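You operate a simulated robot arm through the tools that you are given. There is no shell and no other tool.

Carry out the task below with a simulated robot arm. There is one attempt and no reset: what you move stays moved.

## Task
Poke in the white tulip, then even it out with the purple one.
Fine: white at the red arrow; turn the side that the display then names to the arrow and lock before the second poke; the display ends on EVEN; leave the other tulips.

Only the result counts: the job must be done as asked and must still hold three seconds after the hand-in. Knocking over, shifting, dropping, spilling or breaking anything else fails it.

## Robot
A 6-joint arm with a two-finger gripper, fixed in place. Base frame: the origin is on the floor under the middle of its stand, x ahead of it, y to its left, z up. Readings come in mm, degrees, newtons and seconds.
With the tool pointing down near the work surface it reaches from about 540 to 780 mm from the base axis. Its first joint turns from -166.0 to 166.0 degrees. Payload 1.66 kg.
Tool frame: the origin (TCP) lies between the finger pads and is the grasp point; the fingertips stand 16 mm ahead of it; z points along the fingers, y is the line along which they close. The gripper opens to 111 mm; its body begins 104 mm behind the TCP.
Orientation is that of the tool frame in the base frame, as a unit quaternion [x, y, z, w]. With the fingers straight down and closing along the base's y, the tool's x points along the base's -x, its y along +y and its z along -z.

## Interface
- The arm moves only by the tool step_arm. Its argument "plan" is one flat list of numbers, 6 for each row, row after row: the shift along the tool's x, y, z in units of 100 mm (1.0 is 100 mm), then the turn, a rotation vector about the tool's x, y, z in units of 60 degrees (1.0 is 60 degrees). In form: [x, y, z, rx, ry, rz, x, y, z, rx, ry, rz, ...]. A call has 1 to 20 rows; each row is the pose to reach, as a shift and turn from the pose commanded when the call began, along the tool's axes at that moment. "gripper" is the gripper command, from -1 (shut) to 1 (fully open), values between in proportion, set as the call begins (left out, the last holds). A call with a number of a shift or a turn outside -1 to 1 is refused whole. Each row takes 0.2 s and may step no farther than 50 mm and 8.6 degrees from the row before; otherwise, or with a gripper value out of range, the whole call is refused. Where a pose cannot be reached the arm comes as near as it can. A force on the tool above 90 N (or 10 N above the force at the start of the call, whichever is more), or a blocked arm, ends the call early, and 0.2 s more pass. The fingers move at their own pace (about 169.8 mm/s each) and stop on an object; they squeeze with about 25 N. The grip force told is the motor's: it shows also when the fingers shut on nothing. Time passes only in rows, and 0.2 s behind the last, so rows that repeat a pose let the fingers close. It gives the time, the measured TCP pose, the force on the tool (base axes), the opening and the grip force at its end, in the units of the frame above (readings bear some noise), with the torque about the TCP (base axes, N m) and any sound that the robot's microphone picked up.
- Cameras (640 x 400 px; columns grow to the right, rows downward): "scene" is fixed at [215.4, -500.4, 1676.6]; the picture's right is [0.73, -0.69, 0.00], its down [-0.55, -0.58, -0.60] and it looks along [0.41, 0.44, -0.80] (base axes); focal length 344 px, centre (320, 200). "wrist" rides on the gripper at [70, 13, -143] in the tool frame; the picture's right is [-0.19, 0.98, 0.00], its down [-0.87, -0.17, -0.47] and it looks along [-0.46, -0.09, 0.88] (tool axes); focal length 230 px, centre (320, 200). There is no depth. A picture from a camera that has moved, and an enlarged one, comes with that camera's place and axes in the base frame and with its lens. The place of the scene camera against the robot may be out by one fixed shift of up to 18 mm in any direction.
- snapshot(camera): a new picture of that camera. The clock stands still meanwhile.
- raise_lower(by): moves the trunk up (or, below 0, down) by that many mm; the arm rides with it, the base frame stays. It gives what a move gives, with no picture.
- zoom(camera, box): a new picture of the part [left, top, right, bottom] of that camera's present view, enlarged. The clock stands still meanwhile.
- hand_in(): hands the job in; it is judged then, once.

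Places have to be worked out from the pictures, the camera data and where the tool is seen. Open the gripper and draw the arm clear of the work before you hand the job in, unless the task says otherwise.

The tools are called after ">>>" by a JSON object that holds its "api" and its "payload". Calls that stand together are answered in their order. step_arm: Moves the arm, as the interface text tells. Its arguments: {"type":"object","properties":{"plan":{"type":"array","items":{"type":"number"}},"gripper":{"type":"number"}},"required":["plan"]} The other tools are called the same way: raise_lower (by) moves the trunk up or down; snapshot (camera) takes a picture; zoom (camera, box) takes an enlarged picture of a part of a camera's view; hand_in () hands the job in.

At the start:

```text
time: 0.0
eef_pos: [409.9, -167.4, 1282.8]
ee_rot: [0.0, 1.0, 0.0, -0.001]
force: [0.4, 0.2, 0.4]
ft_torque: [0.0, 0.0, 0.02]
opening: 110.6
gripper_force: 0.0
trunk travel left (down, up): [-375.0, 215.0]
```

scene: 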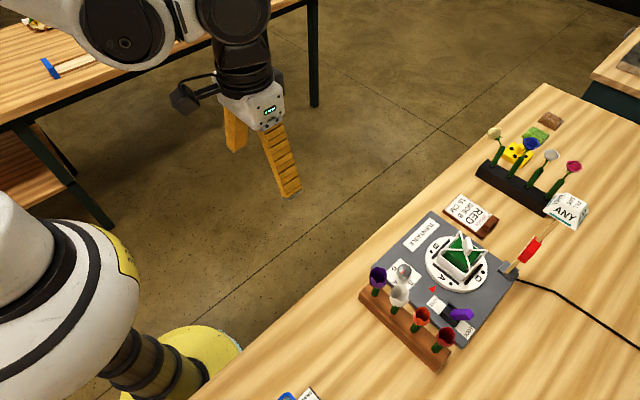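
wrist: 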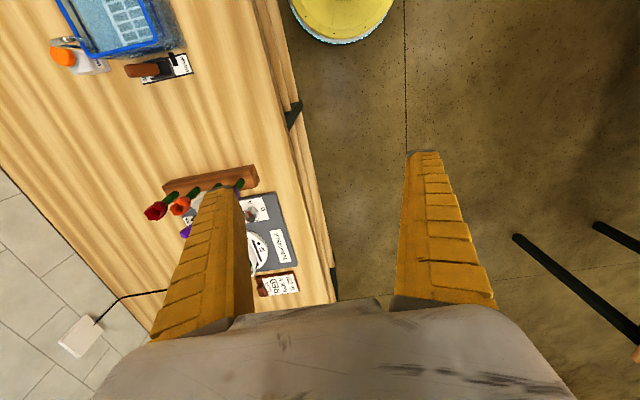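

The scene shows a turntable device on the table with tulip racks on both sides. I zoom in on several parts of the scene to read the labels and see the layout.

>>> {"api": "zoom", "payload": {"camera": "scene", "box": [350, 200, 530, 312]}}

>>> {"api": "zoom", "payload": {"camera": "scene", "box": [350, 255, 510, 375]}}

>>> {"api": "zoom", "payload": {"camera": "scene", "box": [430, 100, 610, 300]}}

```text
3.56 times, centred on (440, 256) of scene
camera zoom: at [215.4, -500.4, 1676.6], right [0.73, -0.69, 0.0], down [-0.55, -0.58, -0.6], along [0.41, 0.44, -0.8], focal length 1225 px, centre (-107, 1)
```

zoom: 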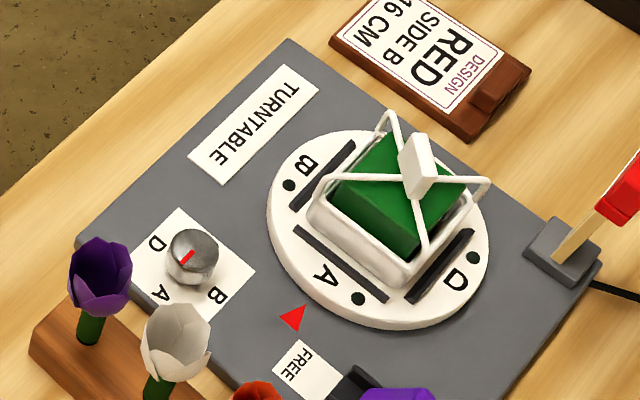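

```text
3.33 times, centred on (430, 315) of scene
camera zoom: at [215.4, -500.4, 1676.6], right [0.73, -0.69, 0.0], down [-0.55, -0.58, -0.6], along [0.41, 0.44, -0.8], focal length 1148 px, centre (-47, -183)
```

zoom: 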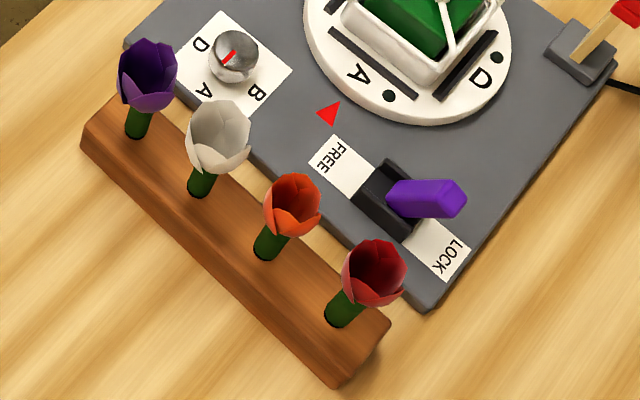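

```text
2.00 times, centred on (520, 200) of scene
camera zoom: at [215.4, -500.4, 1676.6], right [0.73, -0.69, 0.0], down [-0.55, -0.58, -0.6], along [0.41, 0.44, -0.8], focal length 689 px, centre (-80, 200)
```

zoom: 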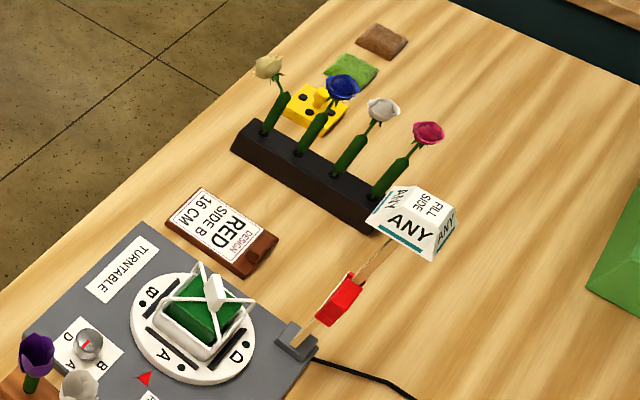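

The display reads "FILL SIDE ANY". The turntable is near (800, -435), and the tulip rack is near x≈565, y from -335 to -530. I'll move the arm high over the work to get wrist views.

>>> {"api": "step_arm", "payload": {"plan": [-0.32, -0.33, 0, 0, 0, 0, -0.64, -0.66, 0, 0, 0, 0, -0.95, -1.0, 0, 0, 0, 0]}}

```text
time: 0.8
eef_pos: [506.8, -270.3, 1281.9]
ee_rot: [0.0, 1.0, 0.0, -0.001]
force: [0.7, -0.8, 0.1]
ft_torque: [0.06, 0.02, -0.02]
opening: 111.0
gripper_force: 0.0
trunk travel left (down, up): [-375.0, 215.0]
```

The move went as planned. I continue on towards (600, -370) at the same height and then look.

>>> {"api": "step_arm", "payload": {"plan": [-0.32, -0.33, 0, 0, 0, 0, -0.64, -0.66, 0, 0, 0, 0, -0.95, -1.0, 0, 0, 0, 0]}}

>>> {"api": "snapshot", "payload": {"camera": "wrist"}}

>>> {"api": "snapshot", "payload": {"camera": "scene"}}

```text
time: 1.6
eef_pos: [600.9, -370.3, 1282.7]
ee_rot: [0.0, 1.0, 0.002, 0.0]
force: [-0.4, -1.1, -0.9]
ft_torque: [0.07, 0.06, 0.02]
opening: 110.9
gripper_force: 0.0
trunk travel left (down, up): [-375.0, 215.0]
```

```text
taken
camera wrist: at [530.3, -355.0, 1423.8], right [0.19, 0.98, 0.0], down [0.87, -0.17, 0.47], along [0.46, -0.09, -0.88], focal length 230 px, centre (320, 200)
```

wrist: 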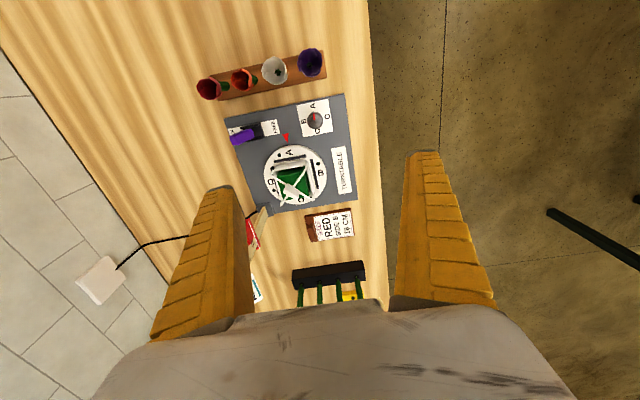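

```text
taken
```

scene: 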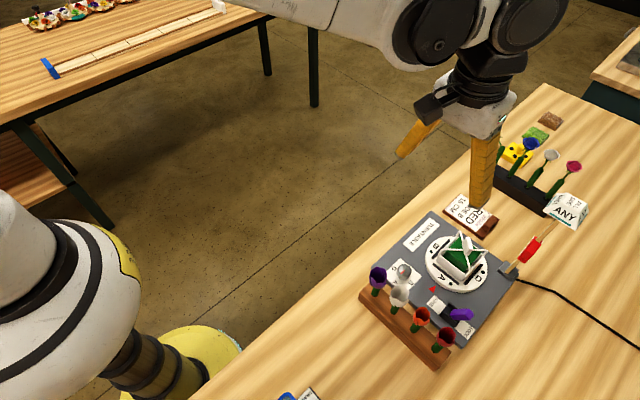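

The wrist camera now has a clear view of the device. I zoom in on it for detail.

>>> {"api": "zoom", "payload": {"camera": "wrist", "box": [225, 90, 365, 215]}}

>>> {"api": "zoom", "payload": {"camera": "wrist", "box": [185, 40, 345, 140]}}

>>> {"api": "zoom", "payload": {"camera": "wrist", "box": [240, 200, 380, 310]}}

>>> {"api": "zoom", "payload": {"camera": "scene", "box": [480, 180, 600, 290]}}

```text
3.20 times, centred on (295, 152) of wrist
camera zoom: at [530.3, -355.0, 1423.8], right [0.19, 0.98, 0.0], down [0.87, -0.17, 0.47], along [0.46, -0.09, -0.88], focal length 736 px, centre (400, 352)
```

zoom: 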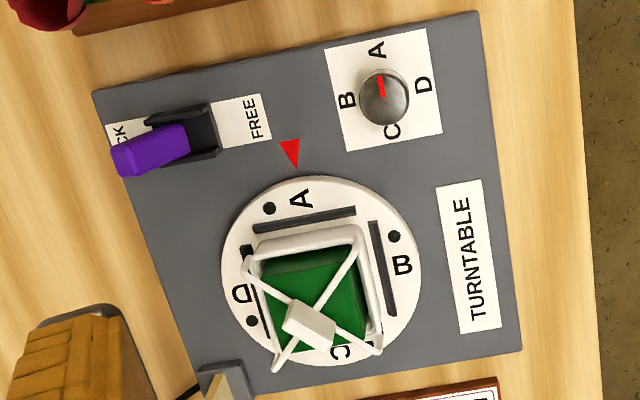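

```text
4.00 times, centred on (265, 90) of wrist
camera zoom: at [530.3, -355.0, 1423.8], right [0.19, 0.98, 0.0], down [0.87, -0.17, 0.47], along [0.46, -0.09, -0.88], focal length 920 px, centre (540, 640)
```

zoom: 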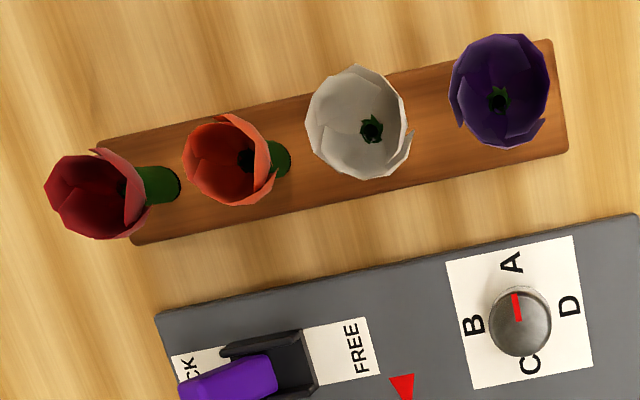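

```text
3.64 times, centred on (310, 255) of wrist
camera zoom: at [530.3, -355.0, 1423.8], right [0.19, 0.98, 0.0], down [0.87, -0.17, 0.47], along [0.46, -0.09, -0.88], focal length 837 px, centre (356, 0)
```

zoom: 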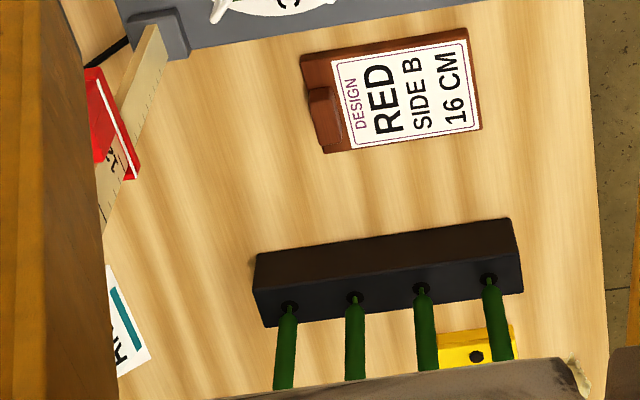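

```text
3.64 times, centred on (540, 235) of scene
camera zoom: at [215.4, -500.4, 1676.6], right [0.73, -0.69, 0.0], down [-0.55, -0.58, -0.6], along [0.41, 0.44, -0.8], focal length 1253 px, centre (-480, 73)
```

zoom: 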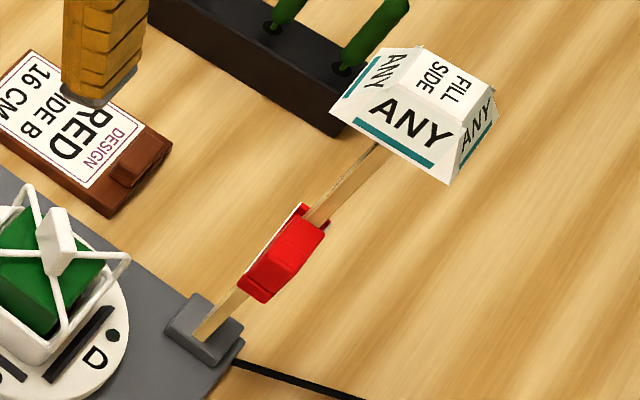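

Triangulating the scene and wrist views puts the disc near (721, -453) at z≈905. I lower the trunk by 150 mm for a closer look and a vertical baseline.

>>> {"api": "raise_lower", "payload": {"by": -150}}

>>> {"api": "snapshot", "payload": {"camera": "wrist"}}

>>> {"api": "zoom", "payload": {"camera": "wrist", "box": [190, 60, 350, 220]}}

>>> {"api": "zoom", "payload": {"camera": "wrist", "box": [170, 0, 370, 120]}}

```text
time: 3.4
eef_pos: [598.2, -367.2, 1134.4]
ee_rot: [0.0, 1.0, 0.001, 0.0]
force: [-0.7, 0.4, 0.4]
ft_torque: [-0.01, -0.04, 0.02]
opening: 110.8
gripper_force: 0.1
trunk travel left (down, up): [-225.0, 365.0]
```

```text
taken
camera wrist: at [527.5, -352.2, 1275.7], right [0.19, 0.98, 0.0], down [0.87, -0.17, 0.47], along [0.46, -0.09, -0.88], focal length 230 px, centre (320, 200)
```

wrist: 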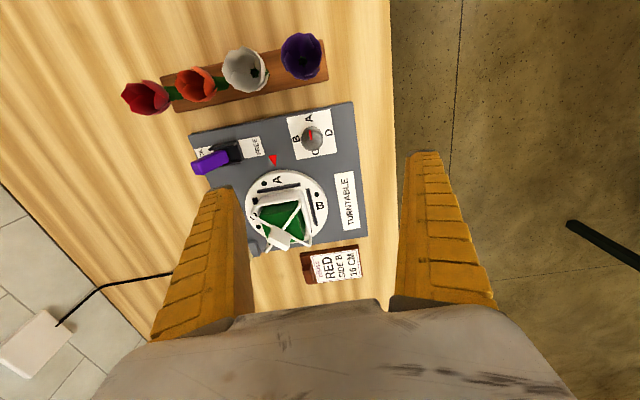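

```text
2.50 times, centred on (270, 140) of wrist
camera zoom: at [527.5, -352.2, 1275.7], right [0.19, 0.98, 0.0], down [0.87, -0.17, 0.47], along [0.46, -0.09, -0.88], focal length 575 px, centre (445, 350)
```

zoom: 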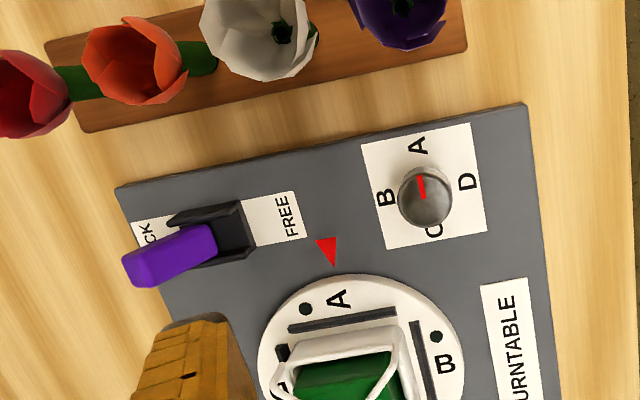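

```text
3.20 times, centred on (270, 60) of wrist
camera zoom: at [527.5, -352.2, 1275.7], right [0.19, 0.98, 0.0], down [0.87, -0.17, 0.47], along [0.46, -0.09, -0.88], focal length 736 px, centre (480, 648)
```

zoom: 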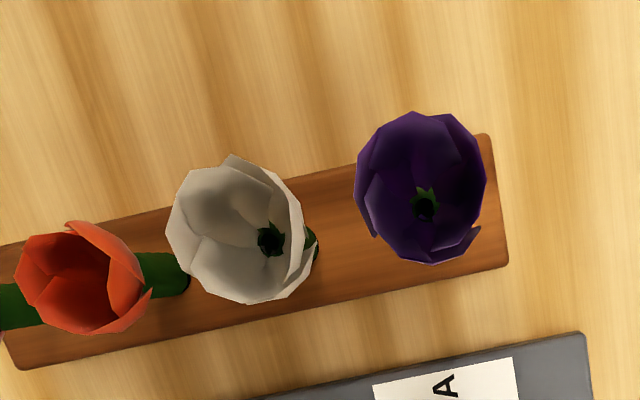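

The arrow tip is near (643, -451, 905), the disc centre near (720, -452) and the knob near (603, -379). White and purple stand at x≈508, y≈-424 and y≈-369. I zoom in hard with the scene camera to see the shapes and heights.

>>> {"api": "zoom", "payload": {"camera": "scene", "box": [425, 220, 493, 300]}}

>>> {"api": "zoom", "payload": {"camera": "scene", "box": [355, 255, 435, 335]}}

>>> {"api": "zoom", "payload": {"camera": "scene", "box": [420, 280, 490, 350]}}

>>> {"api": "zoom", "payload": {"camera": "wrist", "box": [240, 150, 340, 260]}}

```text
5.00 times, centred on (459, 260) of scene
camera zoom: at [215.4, -500.4, 1676.6], right [0.73, -0.69, 0.0], down [-0.55, -0.58, -0.6], along [0.41, 0.44, -0.8], focal length 1722 px, centre (-375, -100)
```

zoom: 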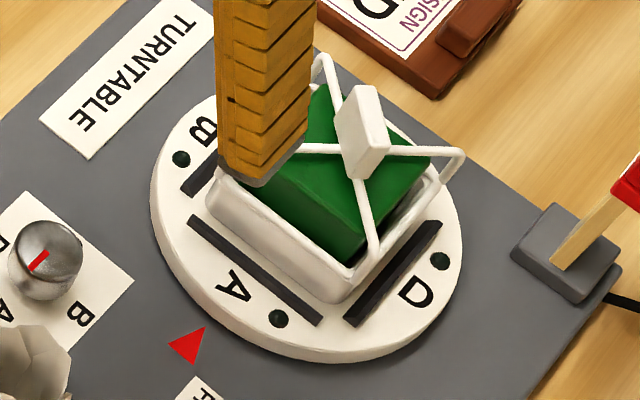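

```text
5.00 times, centred on (395, 295) of scene
camera zoom: at [215.4, -500.4, 1676.6], right [0.73, -0.69, 0.0], down [-0.55, -0.58, -0.6], along [0.41, 0.44, -0.8], focal length 1722 px, centre (-55, -275)
```

zoom: 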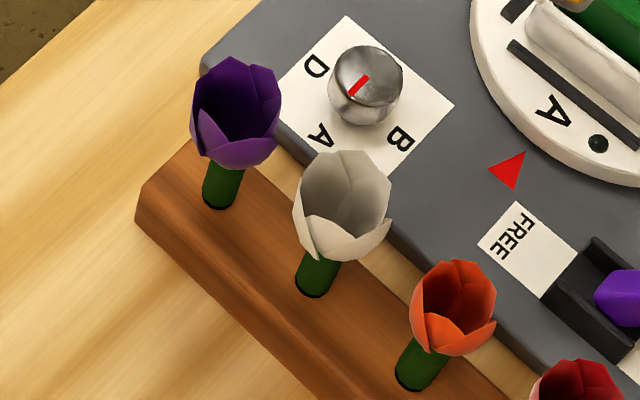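

```text
5.71 times, centred on (455, 315) of scene
camera zoom: at [215.4, -500.4, 1676.6], right [0.73, -0.69, 0.0], down [-0.55, -0.58, -0.6], along [0.41, 0.44, -0.8], focal length 1968 px, centre (-451, -457)
```

zoom: 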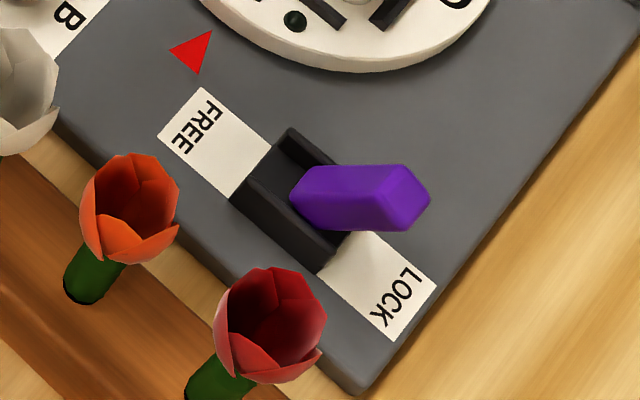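

```text
3.64 times, centred on (290, 205) of wrist
camera zoom: at [527.5, -352.2, 1275.7], right [0.19, 0.98, 0.0], down [0.87, -0.17, 0.47], along [0.46, -0.09, -0.88], focal length 837 px, centre (429, 182)
```

zoom: 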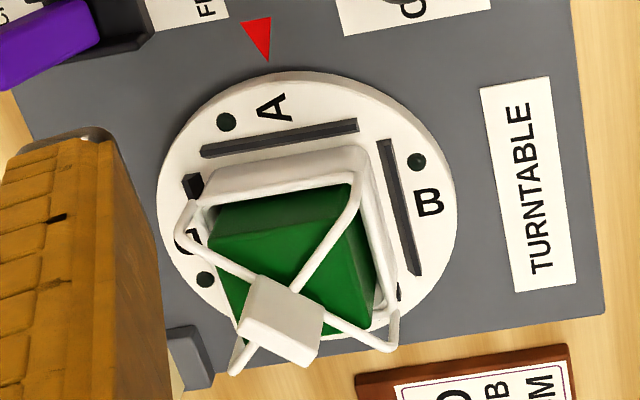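

The foam block sits in a wire-handled basket, with wires running diagonally from the corners to a centre block at z≈1005. I check the finger shape and the display close up before gripping anything.

>>> {"api": "snapshot", "payload": {"camera": "scene"}}

>>> {"api": "zoom", "payload": {"camera": "scene", "box": [380, 120, 540, 270]}}

```text
taken
```

scene: 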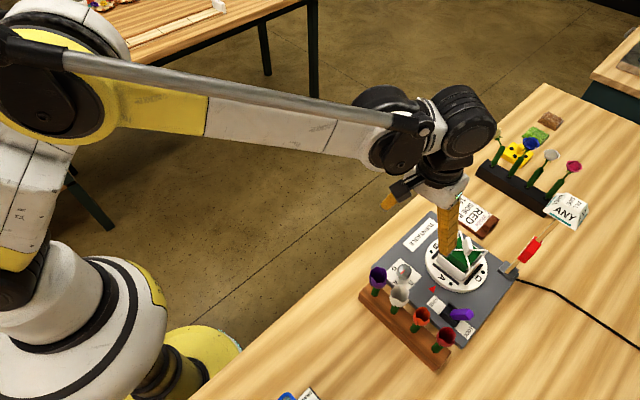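

```text
2.67 times, centred on (460, 195) of scene
camera zoom: at [215.4, -500.4, 1676.6], right [0.73, -0.69, 0.0], down [-0.55, -0.58, -0.6], along [0.41, 0.44, -0.8], focal length 919 px, centre (-53, 213)
```

zoom: 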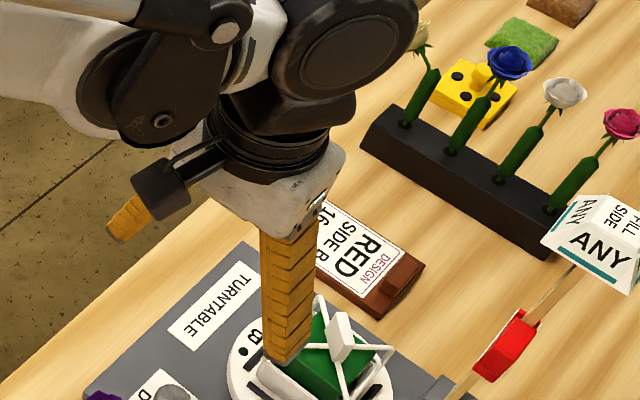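

The gripper is clear of everything at TCP z≈1134. I test the reach by moving straight to about (698, -452) at this height, above the foam's arrow side.

>>> {"api": "step_arm", "payload": {"plan": [-0.33, -0.28, 0, 0, 0, 0, -0.66, -0.56, 0, 0, 0, 0, -1.0, -0.85, 0, 0, 0, 0]}}

>>> {"api": "snapshot", "payload": {"camera": "wrist"}}

```text
time: 4.2
eef_pos: [694.7, -449.3, 1132.4]
ee_rot: [0.0, 1.0, 0.0, 0.0]
force: [0.8, 0.1, -0.7]
ft_torque: [-0.02, 0.02, 0.0]
opening: 111.0
gripper_force: 0.1
out of reach, approached as far as the arm can: row 3
trunk travel left (down, up): [-225.0, 365.0]
```

```text
taken
camera wrist: at [624.9, -435.7, 1274.1], right [0.19, 0.98, 0.0], down [0.87, -0.17, 0.47], along [0.46, -0.09, -0.88], focal length 230 px, centre (320, 200)
```

wrist: 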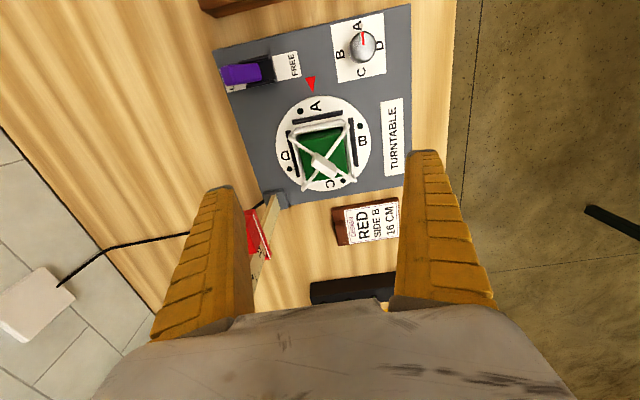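

It stops at about r=828 here, so a lower trunk should give more. First I zoom in on this near-overhead view of the basket.

>>> {"api": "zoom", "payload": {"camera": "wrist", "box": [265, 85, 385, 205]}}

>>> {"api": "zoom", "payload": {"camera": "wrist", "box": [200, 0, 420, 110]}}

```text
3.33 times, centred on (325, 145) of wrist
camera zoom: at [624.9, -435.7, 1274.1], right [0.19, 0.98, 0.0], down [0.87, -0.17, 0.47], along [0.46, -0.09, -0.88], focal length 767 px, centre (303, 383)
```

zoom: 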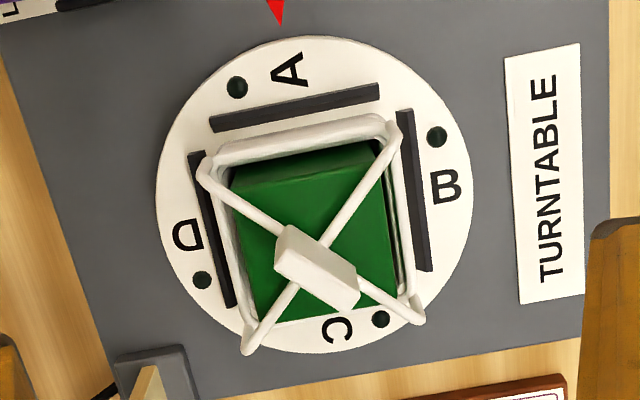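

```text
2.91 times, centred on (310, 55) of wrist
camera zoom: at [624.9, -435.7, 1274.1], right [0.19, 0.98, 0.0], down [0.87, -0.17, 0.47], along [0.46, -0.09, -0.88], focal length 669 px, centre (349, 622)
```

zoom: 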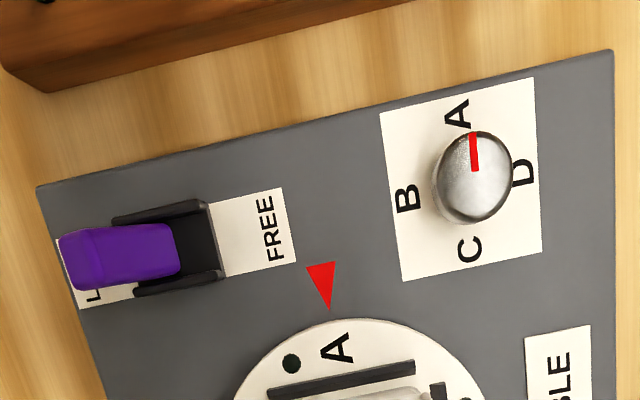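

I zoom tighter on the foam to find its top edges accurately.

>>> {"api": "zoom", "payload": {"camera": "wrist", "box": [290, 110, 370, 190]}}

>>> {"api": "zoom", "payload": {"camera": "scene", "box": [440, 225, 490, 285]}}

```text
5.00 times, centred on (330, 150) of wrist
camera zoom: at [624.9, -435.7, 1274.1], right [0.19, 0.98, 0.0], down [0.87, -0.17, 0.47], along [0.46, -0.09, -0.88], focal length 1150 px, centre (270, 450)
```

zoom: 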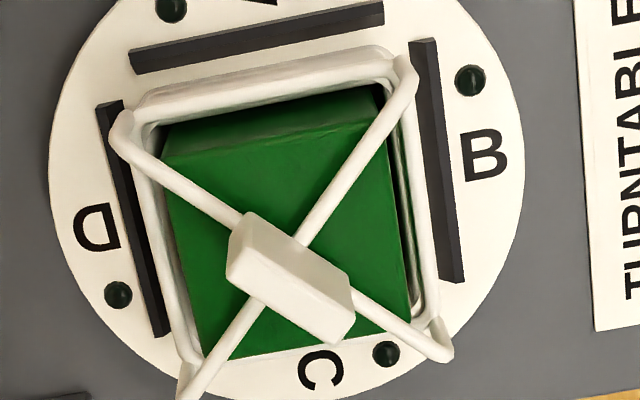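

```text
6.67 times, centred on (465, 255) of scene
camera zoom: at [215.4, -500.4, 1676.6], right [0.73, -0.69, 0.0], down [-0.55, -0.58, -0.6], along [0.41, 0.44, -0.8], focal length 2297 px, centre (-647, -167)
```

zoom: 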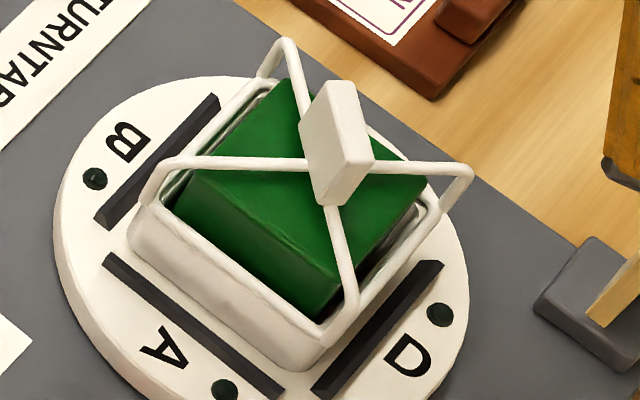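

The foam top looks to be at about z=970, with the wires just over it, but I want better height figures. I lower the trunk by 70 mm, which leaves the tips at z≈1045 above everything here, and look again.

>>> {"api": "raise_lower", "payload": {"by": -70}}

>>> {"api": "snapshot", "payload": {"camera": "wrist"}}

>>> {"api": "zoom", "payload": {"camera": "wrist", "box": [260, 80, 380, 200]}}

```text
time: 5.2
eef_pos: [694.8, -449.0, 1062.7]
ee_rot: [0.0, 1.0, -0.001, 0.0]
force: [0.1, 0.4, -0.1]
ft_torque: [0.03, -0.03, -0.03]
opening: 110.8
gripper_force: 0.0
trunk travel left (down, up): [-155.0, 435.0]
```

```text
taken
camera wrist: at [624.1, -434.9, 1205.0], right [0.19, 0.98, 0.0], down [0.87, -0.17, 0.47], along [0.46, -0.09, -0.88], focal length 230 px, centre (320, 200)
```

wrist: 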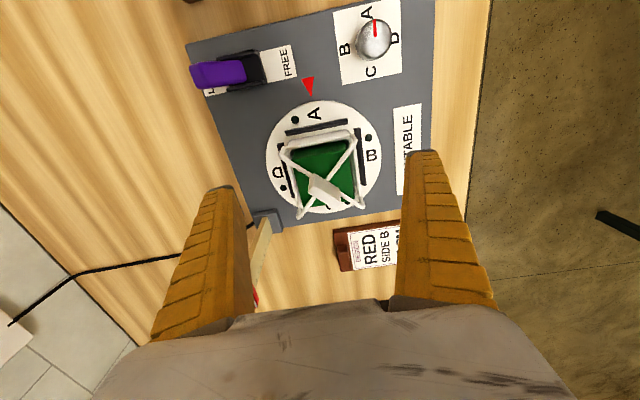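

```text
3.33 times, centred on (320, 140) of wrist
camera zoom: at [624.1, -434.9, 1205.0], right [0.19, 0.98, 0.0], down [0.87, -0.17, 0.47], along [0.46, -0.09, -0.88], focal length 767 px, centre (320, 400)
```

zoom: 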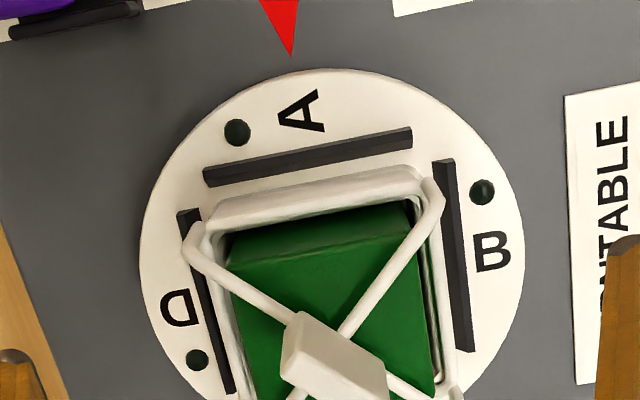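

Foam top comes out at z≈972, spanning x≈693 to 750 and y≈-478 to -419, and tulip cups sit at z≈973 to 1030. The cups are too close together to grip along y, so I rise, back off towards the white tulip and turn the tool 90° to close along x.

>>> {"api": "step_arm", "payload": {"plan": [0, 0, -0.4, 0, 0, 0.14, 0.1, 0.02, -0.7, 0, 0, 0.28, 0.3, 0.05, -0.7, 0, 0, 0.42, 0.5, 0.08, -0.7, 0, 0, 0.56, 0.7, 0.1, -0.7, 0, 0, 0.7, 0.85, 0.12, -0.7, 0, 0, 0.84, 1.0, 0.15, -0.7, 0, 0, 0.98]}}

```text
time: 6.8
eef_pos: [594.4, -434.3, 1134.1]
ee_rot: [0.492, 0.871, 0.0, -0.001]
force: [-0.1, -0.1, 0.3]
ft_torque: [0.01, -0.05, -0.02]
opening: 110.9
gripper_force: 0.1
out of reach, approached as far as the arm can: row 1, 2
trunk travel left (down, up): [-155.0, 435.0]
```

The tool has turned about 59°. I finish the turn to 90° while moving over the white tulip at (508.5, -424.5), staying at z≈1134.

>>> {"api": "step_arm", "payload": {"plan": [0.13, -0.17, 0, 0, 0, 0.13, 0.26, -0.34, 0, 0, 0, 0.26, 0.4, -0.51, 0, 0, 0, 0.39, 0.529, -0.684, 0, 0, 0, 0.52]}}

>>> {"api": "snapshot", "payload": {"camera": "wrist"}}

```text
time: 7.8
eef_pos: [508.0, -426.4, 1133.4]
ee_rot: [0.708, 0.706, 0.001, 0.0]
force: [-1.8, 0.7, -0.1]
ft_torque: [-0.03, -0.02, -0.02]
opening: 111.0
gripper_force: 0.1
trunk travel left (down, up): [-155.0, 435.0]
```

```text
taken
camera wrist: at [520.8, -353.9, 1276.0], right [0.98, -0.19, 0.0], down [-0.17, -0.87, 0.47], along [-0.09, -0.46, -0.88], focal length 230 px, centre (320, 200)
```

wrist: 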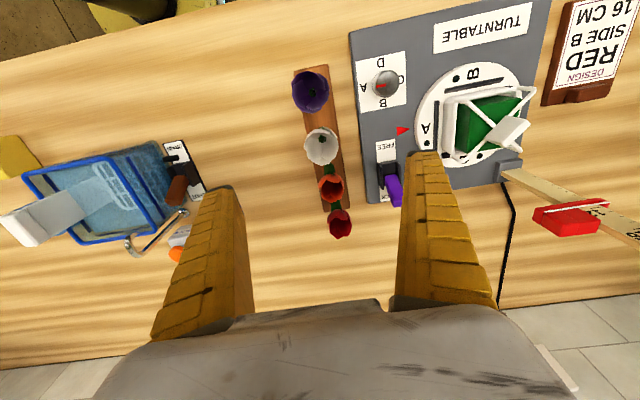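

I zoom in on the white tulip to refine its place before descending.

>>> {"api": "zoom", "payload": {"camera": "wrist", "box": [280, 60, 360, 180]}}

>>> {"api": "zoom", "payload": {"camera": "wrist", "box": [280, 50, 380, 120]}}

>>> {"api": "zoom", "payload": {"camera": "scene", "box": [350, 190, 520, 320]}}

```text
3.33 times, centred on (320, 120) of wrist
camera zoom: at [520.8, -353.9, 1276.0], right [0.98, -0.19, 0.0], down [-0.17, -0.87, 0.47], along [-0.09, -0.46, -0.88], focal length 767 px, centre (320, 467)
```

zoom: 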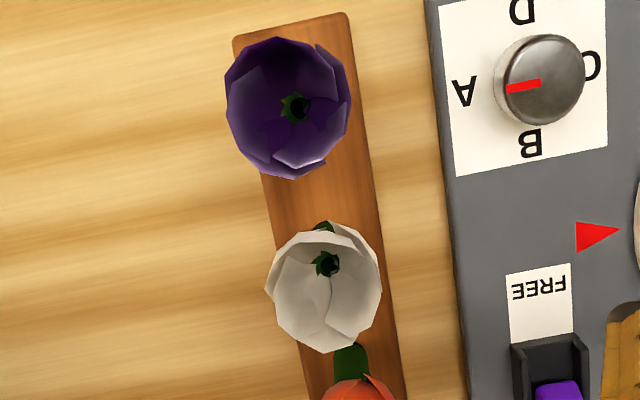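

```text
5.71 times, centred on (330, 85) of wrist
camera zoom: at [520.8, -353.9, 1276.0], right [0.98, -0.19, 0.0], down [-0.17, -0.87, 0.47], along [-0.09, -0.46, -0.88], focal length 1315 px, centre (263, 857)
```

zoom: 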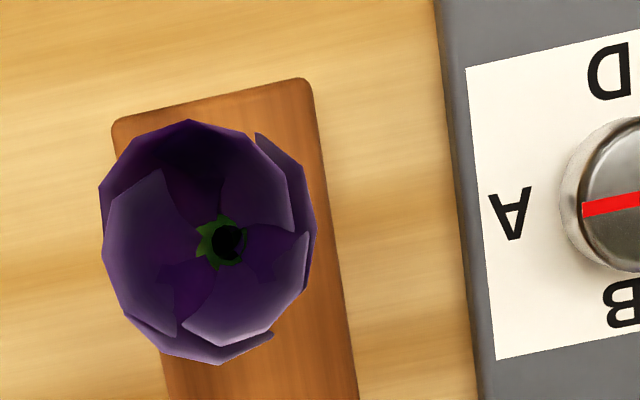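

```text
3.08 times, centred on (435, 255) of scene
camera zoom: at [215.4, -500.4, 1676.6], right [0.73, -0.69, 0.0], down [-0.55, -0.58, -0.6], along [0.41, 0.44, -0.8], focal length 1060 px, centre (-34, 31)
```

zoom: 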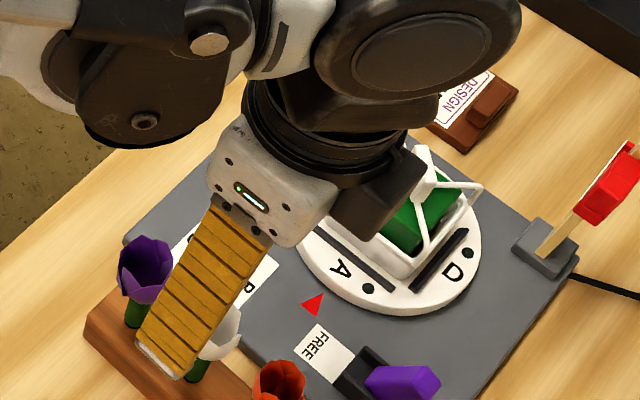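

The white tulip's axis comes out at about (509, -424), with a cup about 41 mm wide. I correct by a couple of mm and descend to z≈1040, leaving the open fingers either side in x.

>>> {"api": "step_arm", "payload": {"plan": [0.02, 0.01, 0.3, 0, 0, 0, 0.02, 0.01, 0.6, 0, 0, 0, 0.02, 0.01, 0.9, 0, 0, 0, 0.02, 0.01, 0.93, 0, 0, 0]}}

>>> {"api": "snapshot", "payload": {"camera": "wrist"}}

>>> {"api": "zoom", "payload": {"camera": "scene", "box": [340, 230, 460, 350]}}

```text
time: 8.8
eef_pos: [509.4, -421.8, 1040.4]
ee_rot: [0.707, 0.707, -0.001, 0.001]
force: [1.1, 0.0, -0.3]
ft_torque: [-0.01, -0.05, -0.01]
opening: 110.6
gripper_force: 0.0
trunk travel left (down, up): [-155.0, 435.0]
```

```text
taken
camera wrist: at [523.1, -351.8, 1181.9], right [0.98, -0.19, 0.0], down [-0.17, -0.87, 0.47], along [-0.09, -0.46, -0.88], focal length 230 px, centre (320, 200)
```

wrist: 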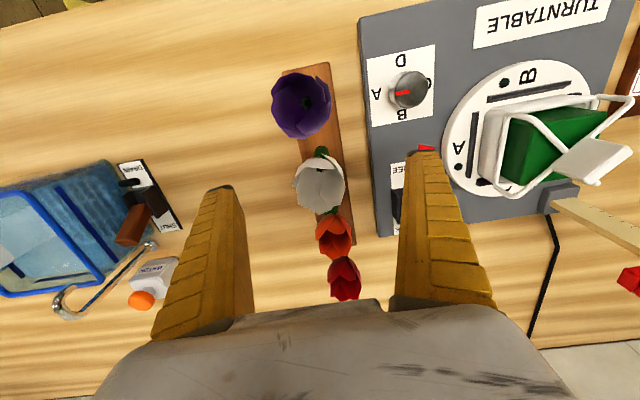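

```text
3.33 times, centred on (400, 290) of scene
camera zoom: at [215.4, -500.4, 1676.6], right [0.73, -0.69, 0.0], down [-0.55, -0.58, -0.6], along [0.41, 0.44, -0.8], focal length 1148 px, centre (53, -100)
```

zoom: 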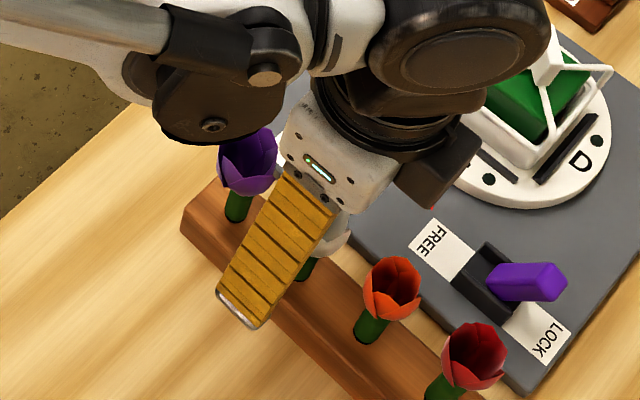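

The fingers straddle the white cup, and its neighbours look clear. I zoom in to check the centring against the predicted axis point at about (321, 174) before going lower.

>>> {"api": "zoom", "payload": {"camera": "wrist", "box": [270, 130, 370, 230]}}

```text
4.00 times, centred on (320, 180) of wrist
camera zoom: at [523.1, -351.8, 1181.9], right [0.98, -0.19, 0.0], down [-0.17, -0.87, 0.47], along [-0.09, -0.46, -0.88], focal length 920 px, centre (320, 280)
```

zoom: 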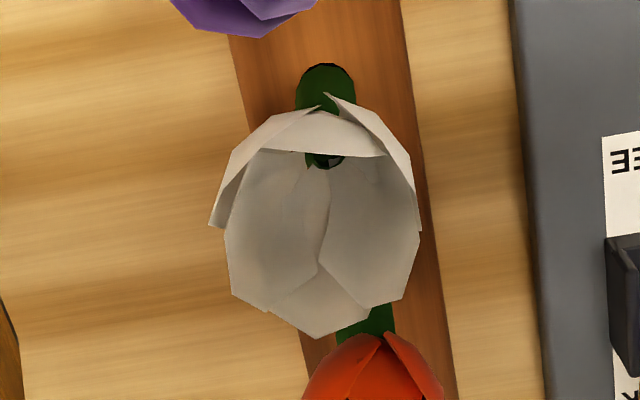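

The cup axis lies within about 2 mm of the tool axis. I shift 2 mm in -y, descend to z≈1002, and part-close to about 52 mm as a check before the grip.

>>> {"api": "step_arm", "payload": {"plan": [-0.02, 0, 0.2, 0, 0, 0, -0.02, 0, 0.38, 0, 0, 0, -0.02, 0, 0.38, 0, 0, 0]}}

>>> {"api": "step_arm", "payload": {"plan": [0, 0, 0, 0, 0, 0, 0, 0, 0, 0, 0, 0], "gripper": -0.03}}

>>> {"api": "snapshot", "payload": {"camera": "wrist"}}

>>> {"api": "zoom", "payload": {"camera": "scene", "box": [350, 250, 430, 330]}}

```text
time: 9.6
eef_pos: [510.3, -424.7, 1002.6]
ee_rot: [0.707, 0.707, -0.001, 0.001]
force: [-0.4, 0.1, -0.3]
ft_torque: [0.0, 0.0, 0.02]
opening: 111.0
gripper_force: 0.1
trunk travel left (down, up): [-155.0, 435.0]
```

```text
time: 10.2
eef_pos: [509.4, -425.7, 1001.9]
ee_rot: [0.707, 0.707, 0.001, 0.0]
force: [-0.5, -0.9, -0.4]
ft_torque: [0.02, 0.03, 0.01]
opening: 55.9
gripper_force: 1.8
trunk travel left (down, up): [-155.0, 435.0]
```

```text
taken
camera wrist: at [522.8, -353.9, 1144.0], right [0.98, -0.19, 0.0], down [-0.17, -0.87, 0.47], along [-0.09, -0.46, -0.88], focal length 230 px, centre (320, 200)
```

wrist: 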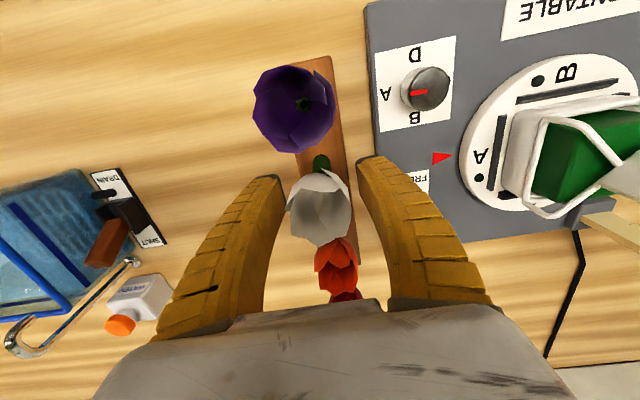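

```text
5.00 times, centred on (390, 290) of scene
camera zoom: at [215.4, -500.4, 1676.6], right [0.73, -0.69, 0.0], down [-0.55, -0.58, -0.6], along [0.41, 0.44, -0.8], focal length 1722 px, centre (-30, -250)
```

zoom: 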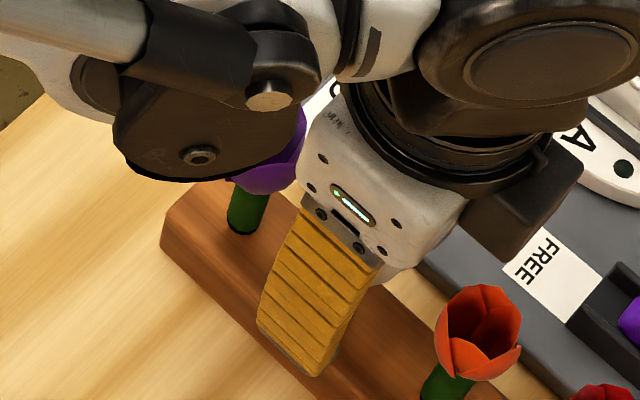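

The fingers stand evenly either side of the white cup. I nudge 1 mm in -x and close fully on it.

>>> {"api": "step_arm", "payload": {"plan": [0, -0.01, 0, 0, 0, 0, 0, -0.01, 0, 0, 0, 0, 0, -0.01, 0, 0, 0, 0, 0, -0.01, 0, 0, 0, 0], "gripper": -1}}

>>> {"api": "snapshot", "payload": {"camera": "wrist"}}

```text
time: 11.2
eef_pos: [508.5, -425.4, 1003.5]
ee_rot: [0.707, 0.707, 0.0, 0.0]
force: [0.7, -0.3, -0.4]
ft_torque: [0.03, -0.05, -0.03]
opening: 11.5
gripper_force: 25.1
trunk travel left (down, up): [-155.0, 435.0]
```

```text
taken
camera wrist: at [521.9, -354.0, 1143.9], right [0.98, -0.19, 0.0], down [-0.17, -0.87, 0.47], along [-0.09, -0.46, -0.88], focal length 230 px, centre (320, 200)
```

wrist: 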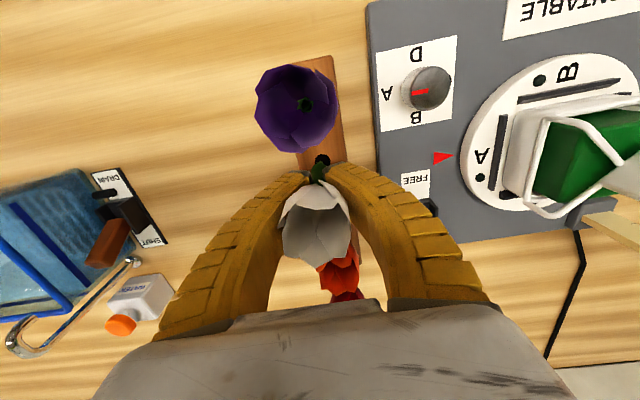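

The fingers closed to 11.5 mm at 25 N, which looks like a hold on the stem just under the cup. I zoom in to check.

>>> {"api": "zoom", "payload": {"camera": "wrist", "box": [260, 140, 380, 270]}}

>>> {"api": "zoom", "payload": {"camera": "scene", "box": [350, 250, 430, 330]}}

```text
3.08 times, centred on (320, 205) of wrist
camera zoom: at [521.9, -354.0, 1143.9], right [0.98, -0.19, 0.0], down [-0.17, -0.87, 0.47], along [-0.09, -0.46, -0.88], focal length 708 px, centre (320, 185)
```

zoom: 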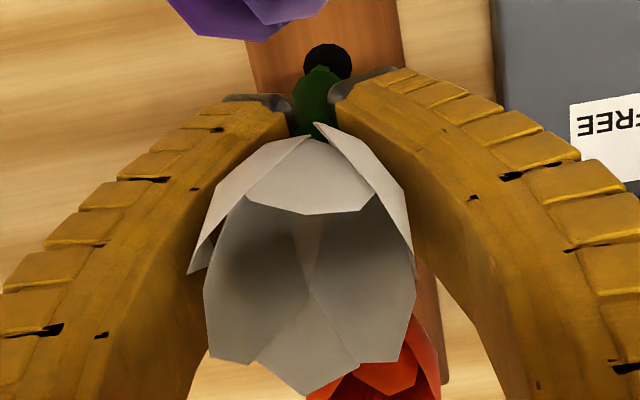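

```text
5.00 times, centred on (390, 290) of scene
camera zoom: at [215.4, -500.4, 1676.6], right [0.73, -0.69, 0.0], down [-0.55, -0.58, -0.6], along [0.41, 0.44, -0.8], focal length 1722 px, centre (-30, -250)
```

zoom: 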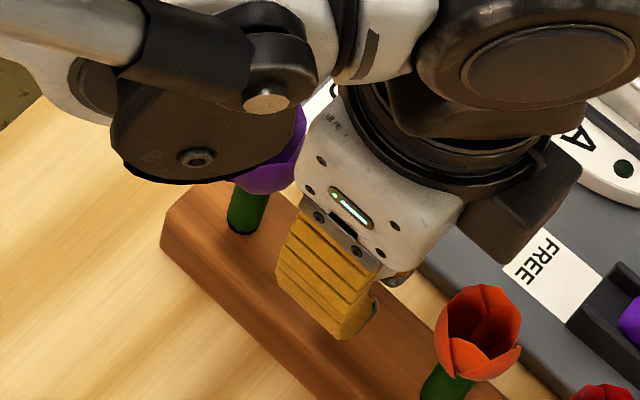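

The fingers are flexible and have wrapped in under the cup, holding the stem. The stem's lower end already looks partly out of its hole, so I lift straight up 100 mm and look.

>>> {"api": "step_arm", "payload": {"plan": [0, 0, -0.1, 0, 0, 0, 0, 0, -0.3, 0, 0, 0, 0, 0, -0.6, 0, 0, 0, 0, 0, -0.9, 0, 0, 0, 0, 0, -1.0, 0, 0, 0]}}

>>> {"api": "zoom", "payload": {"camera": "wrist", "box": [240, 100, 400, 270]}}

>>> {"api": "zoom", "payload": {"camera": "scene", "box": [340, 190, 480, 340]}}

```text
time: 12.4
eef_pos: [509.2, -425.1, 1100.2]
ee_rot: [0.707, 0.707, 0.0, 0.001]
force: [0.0, -0.4, 0.2]
ft_torque: [0.0, 0.0, -0.02]
opening: 11.5
gripper_force: 25.0
trunk travel left (down, up): [-155.0, 435.0]
```

```text
2.35 times, centred on (320, 185) of wrist
camera zoom: at [521.0, -354.0, 1244.3], right [0.98, -0.19, 0.0], down [-0.17, -0.87, 0.47], along [-0.09, -0.46, -0.88], focal length 541 px, centre (320, 235)
```

zoom: 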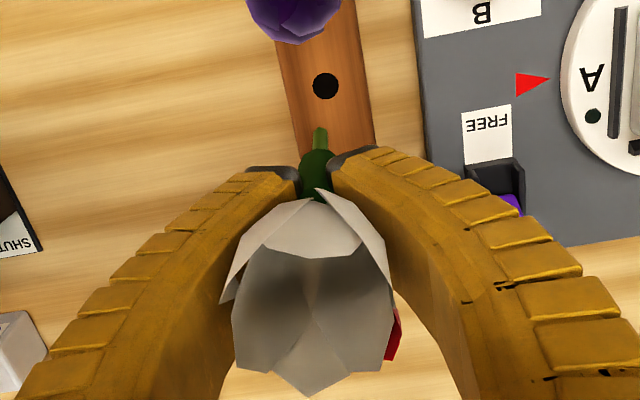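

```text
2.67 times, centred on (410, 265) of scene
camera zoom: at [215.4, -500.4, 1676.6], right [0.73, -0.69, 0.0], down [-0.55, -0.58, -0.6], along [0.41, 0.44, -0.8], focal length 919 px, centre (80, 27)
```

zoom: 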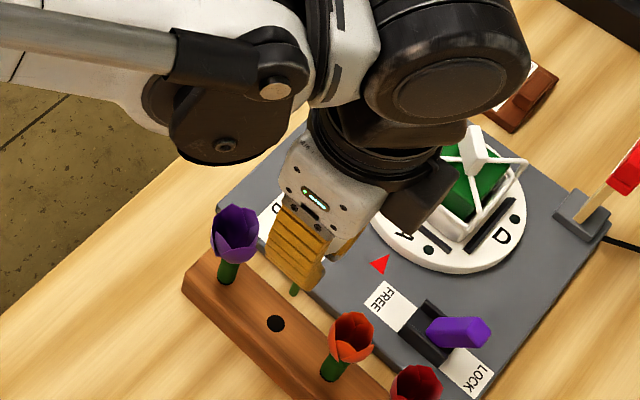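

The white tulip is held straight along the tool axis, and its thin spike tip is about 96 mm below the TCP. I take a full scene picture to judge arm and table clearance before going lower with the trunk for more reach.

>>> {"api": "snapshot", "payload": {"camera": "scene"}}

>>> {"api": "zoom", "payload": {"camera": "scene", "box": [370, 240, 420, 310]}}

```text
taken
```

scene: 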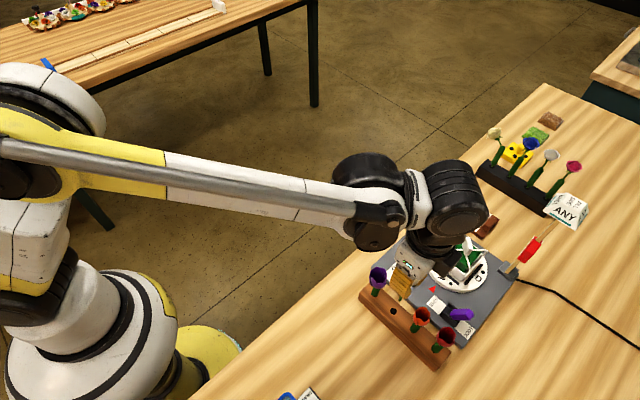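

```text
5.71 times, centred on (395, 275) of scene
camera zoom: at [215.4, -500.4, 1676.6], right [0.73, -0.69, 0.0], down [-0.55, -0.58, -0.6], along [0.41, 0.44, -0.8], focal length 1968 px, centre (-109, -229)
```

zoom: 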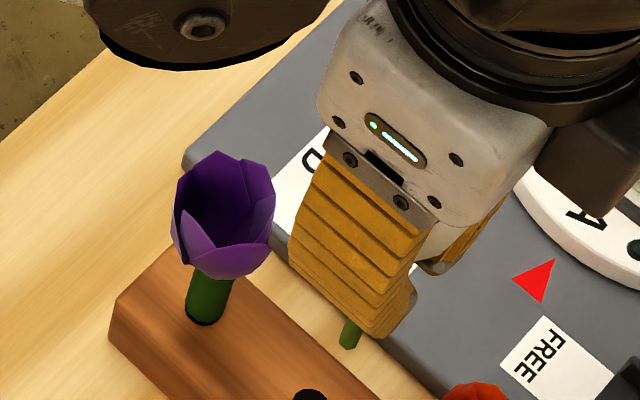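

The spike is thin, so it will poke neatly. My plan is to enter the foam on the arrow side, leaning the flower about 10° outwards to leave room for the second tulip and ease reach. I rise, move towards the basket and turn the tool back to closing along y.

>>> {"api": "step_arm", "payload": {"plan": [-0.02, 0.1, -0.1, 0, 0, -0.14, -0.04, 0.22, -0.25, 0, 0, -0.28, -0.06, 0.36, -0.3, 0, 0, -0.42, -0.08, 0.5, -0.3, 0, 0, -0.56, -0.1, 0.64, -0.3, 0, 0, -0.7, -0.12, 0.78, -0.3, 0, 0, -0.84, -0.14, 0.9, -0.3, 0, 0, -0.98]}}

>>> {"api": "step_arm", "payload": {"plan": [-0.16, 0.07, 0, 0, 0, -0.13, -0.33, 0.14, 0, 0, 0, -0.26, -0.5, 0.21, 0, 0, 0, -0.39, -0.66, 0.28, 0, 0, 0, -0.52]}}

>>> {"api": "snapshot", "payload": {"camera": "wrist"}}

```text
time: 14.0
eef_pos: [600.5, -439.7, 1130.8]
ee_rot: [0.269, 0.963, 0.0, 0.0]
force: [-0.5, 1.0, -0.9]
ft_torque: [-0.03, 0.0, 0.0]
opening: 11.3
gripper_force: 25.0
trunk travel left (down, up): [-155.0, 435.0]
```

```text
time: 15.0
eef_pos: [671.8, -449.3, 1130.1]
ee_rot: [0.0, 1.0, 0.0, 0.0]
force: [-0.5, -0.1, 0.4]
ft_torque: [0.0, 0.01, 0.01]
opening: 11.3
gripper_force: 25.4
trunk travel left (down, up): [-155.0, 435.0]
```

```text
taken
camera wrist: at [600.1, -434.9, 1272.9], right [0.19, 0.98, 0.0], down [0.87, -0.17, 0.47], along [0.46, -0.09, -0.88], focal length 230 px, centre (320, 200)
```

wrist: 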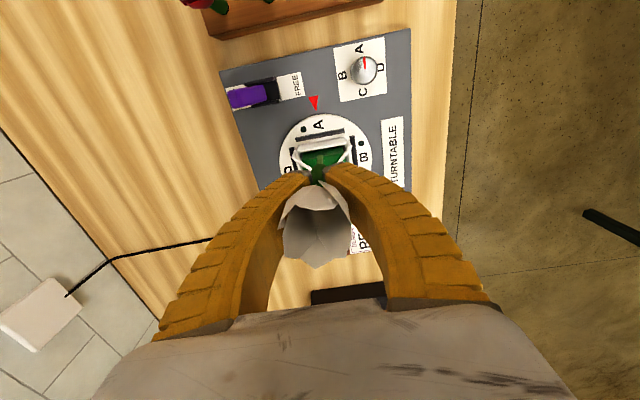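

I tilt the tool 10° about y so the spike points slightly outwards to +x and the flower leans back towards the robot. Then I check from both cameras.

>>> {"api": "step_arm", "payload": {"plan": [0, 0, 0, 0, -0.083, 0, 0, 0, 0, 0, -0.167, 0]}}

>>> {"api": "zoom", "payload": {"camera": "wrist", "box": [260, 80, 380, 220]}}

>>> {"api": "zoom", "payload": {"camera": "scene", "box": [400, 180, 520, 300]}}

```text
time: 15.6
eef_pos: [670.4, -448.6, 1131.7]
ee_rot: [0.0, 0.996, 0.001, 0.088]
force: [0.8, 1.2, -0.3]
ft_torque: [0.01, 0.01, -0.02]
opening: 11.2
gripper_force: 24.8
trunk travel left (down, up): [-155.0, 435.0]
```

```text
2.86 times, centred on (320, 150) of wrist
camera zoom: at [575.3, -434.4, 1259.4], right [0.19, 0.98, 0.03], down [0.77, -0.17, 0.62], along [0.61, -0.09, -0.79], focal length 657 px, centre (320, 343)
```

zoom: 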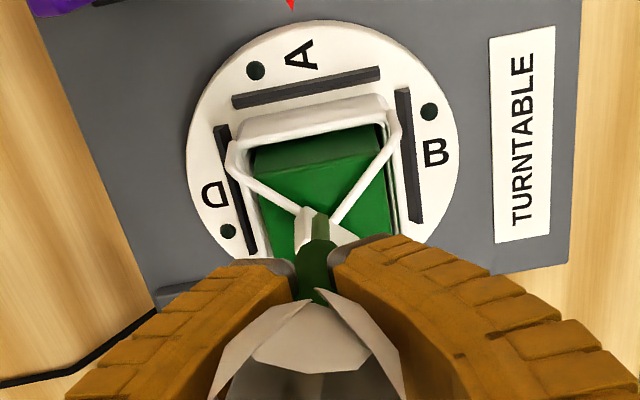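

```text
3.33 times, centred on (460, 240) of scene
camera zoom: at [215.4, -500.4, 1676.6], right [0.73, -0.69, 0.0], down [-0.55, -0.58, -0.6], along [0.41, 0.44, -0.8], focal length 1148 px, centre (-147, 67)
```

zoom: 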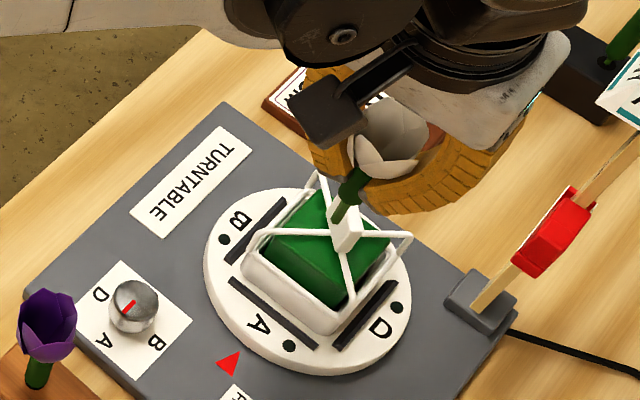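

The tip is where my model predicts, about (687, -449, 1039), and its axis line enters the foam near x≈699. I shift 3 mm further in and advance 55 mm along the tool axis, to just above the foam.

>>> {"api": "step_arm", "payload": {"plan": [-0.03, 0, 0.15, 0, 0, 0, -0.03, 0, 0.3, 0, 0, 0, -0.03, 0, 0.45, 0, 0, 0, -0.03, 0, 0.55, 0, 0, 0]}}

>>> {"api": "zoom", "payload": {"camera": "wrist", "box": [270, 90, 370, 200]}}

>>> {"api": "zoom", "payload": {"camera": "scene", "box": [430, 210, 500, 290]}}

```text
time: 16.6
eef_pos: [682.7, -449.2, 1077.7]
ee_rot: [0.0, 0.996, 0.0, 0.087]
force: [-0.3, 0.2, 0.0]
ft_torque: [0.0, 0.01, -0.02]
opening: 11.0
gripper_force: 25.0
trunk travel left (down, up): [-155.0, 435.0]
```

```text
3.64 times, centred on (320, 145) of wrist
camera zoom: at [588.4, -434.6, 1205.5], right [0.19, 0.98, 0.03], down [0.77, -0.17, 0.62], along [0.61, -0.09, -0.79], focal length 837 px, centre (320, 400)
```

zoom: 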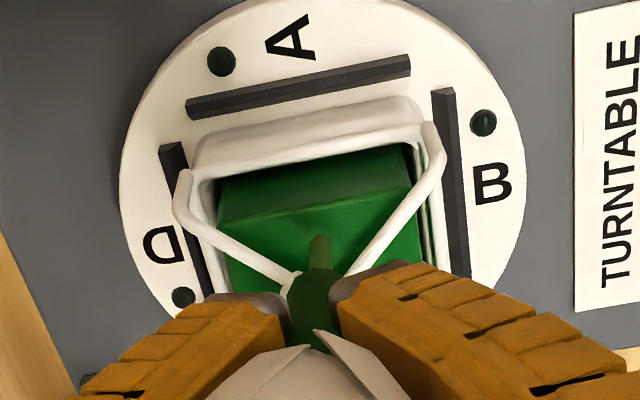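

```text
5.00 times, centred on (465, 250) of scene
camera zoom: at [215.4, -500.4, 1676.6], right [0.73, -0.69, 0.0], down [-0.55, -0.58, -0.6], along [0.41, 0.44, -0.8], focal length 1722 px, centre (-405, -50)
```

zoom: 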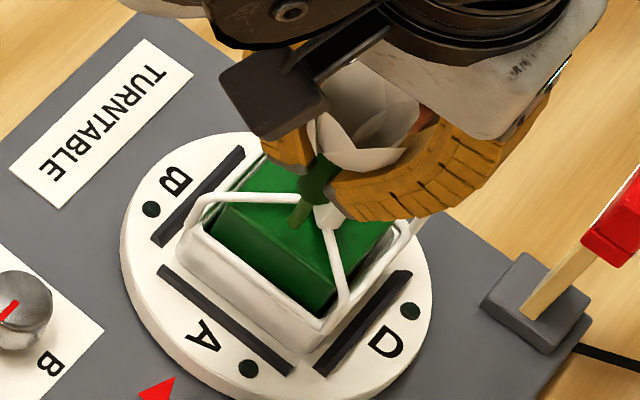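

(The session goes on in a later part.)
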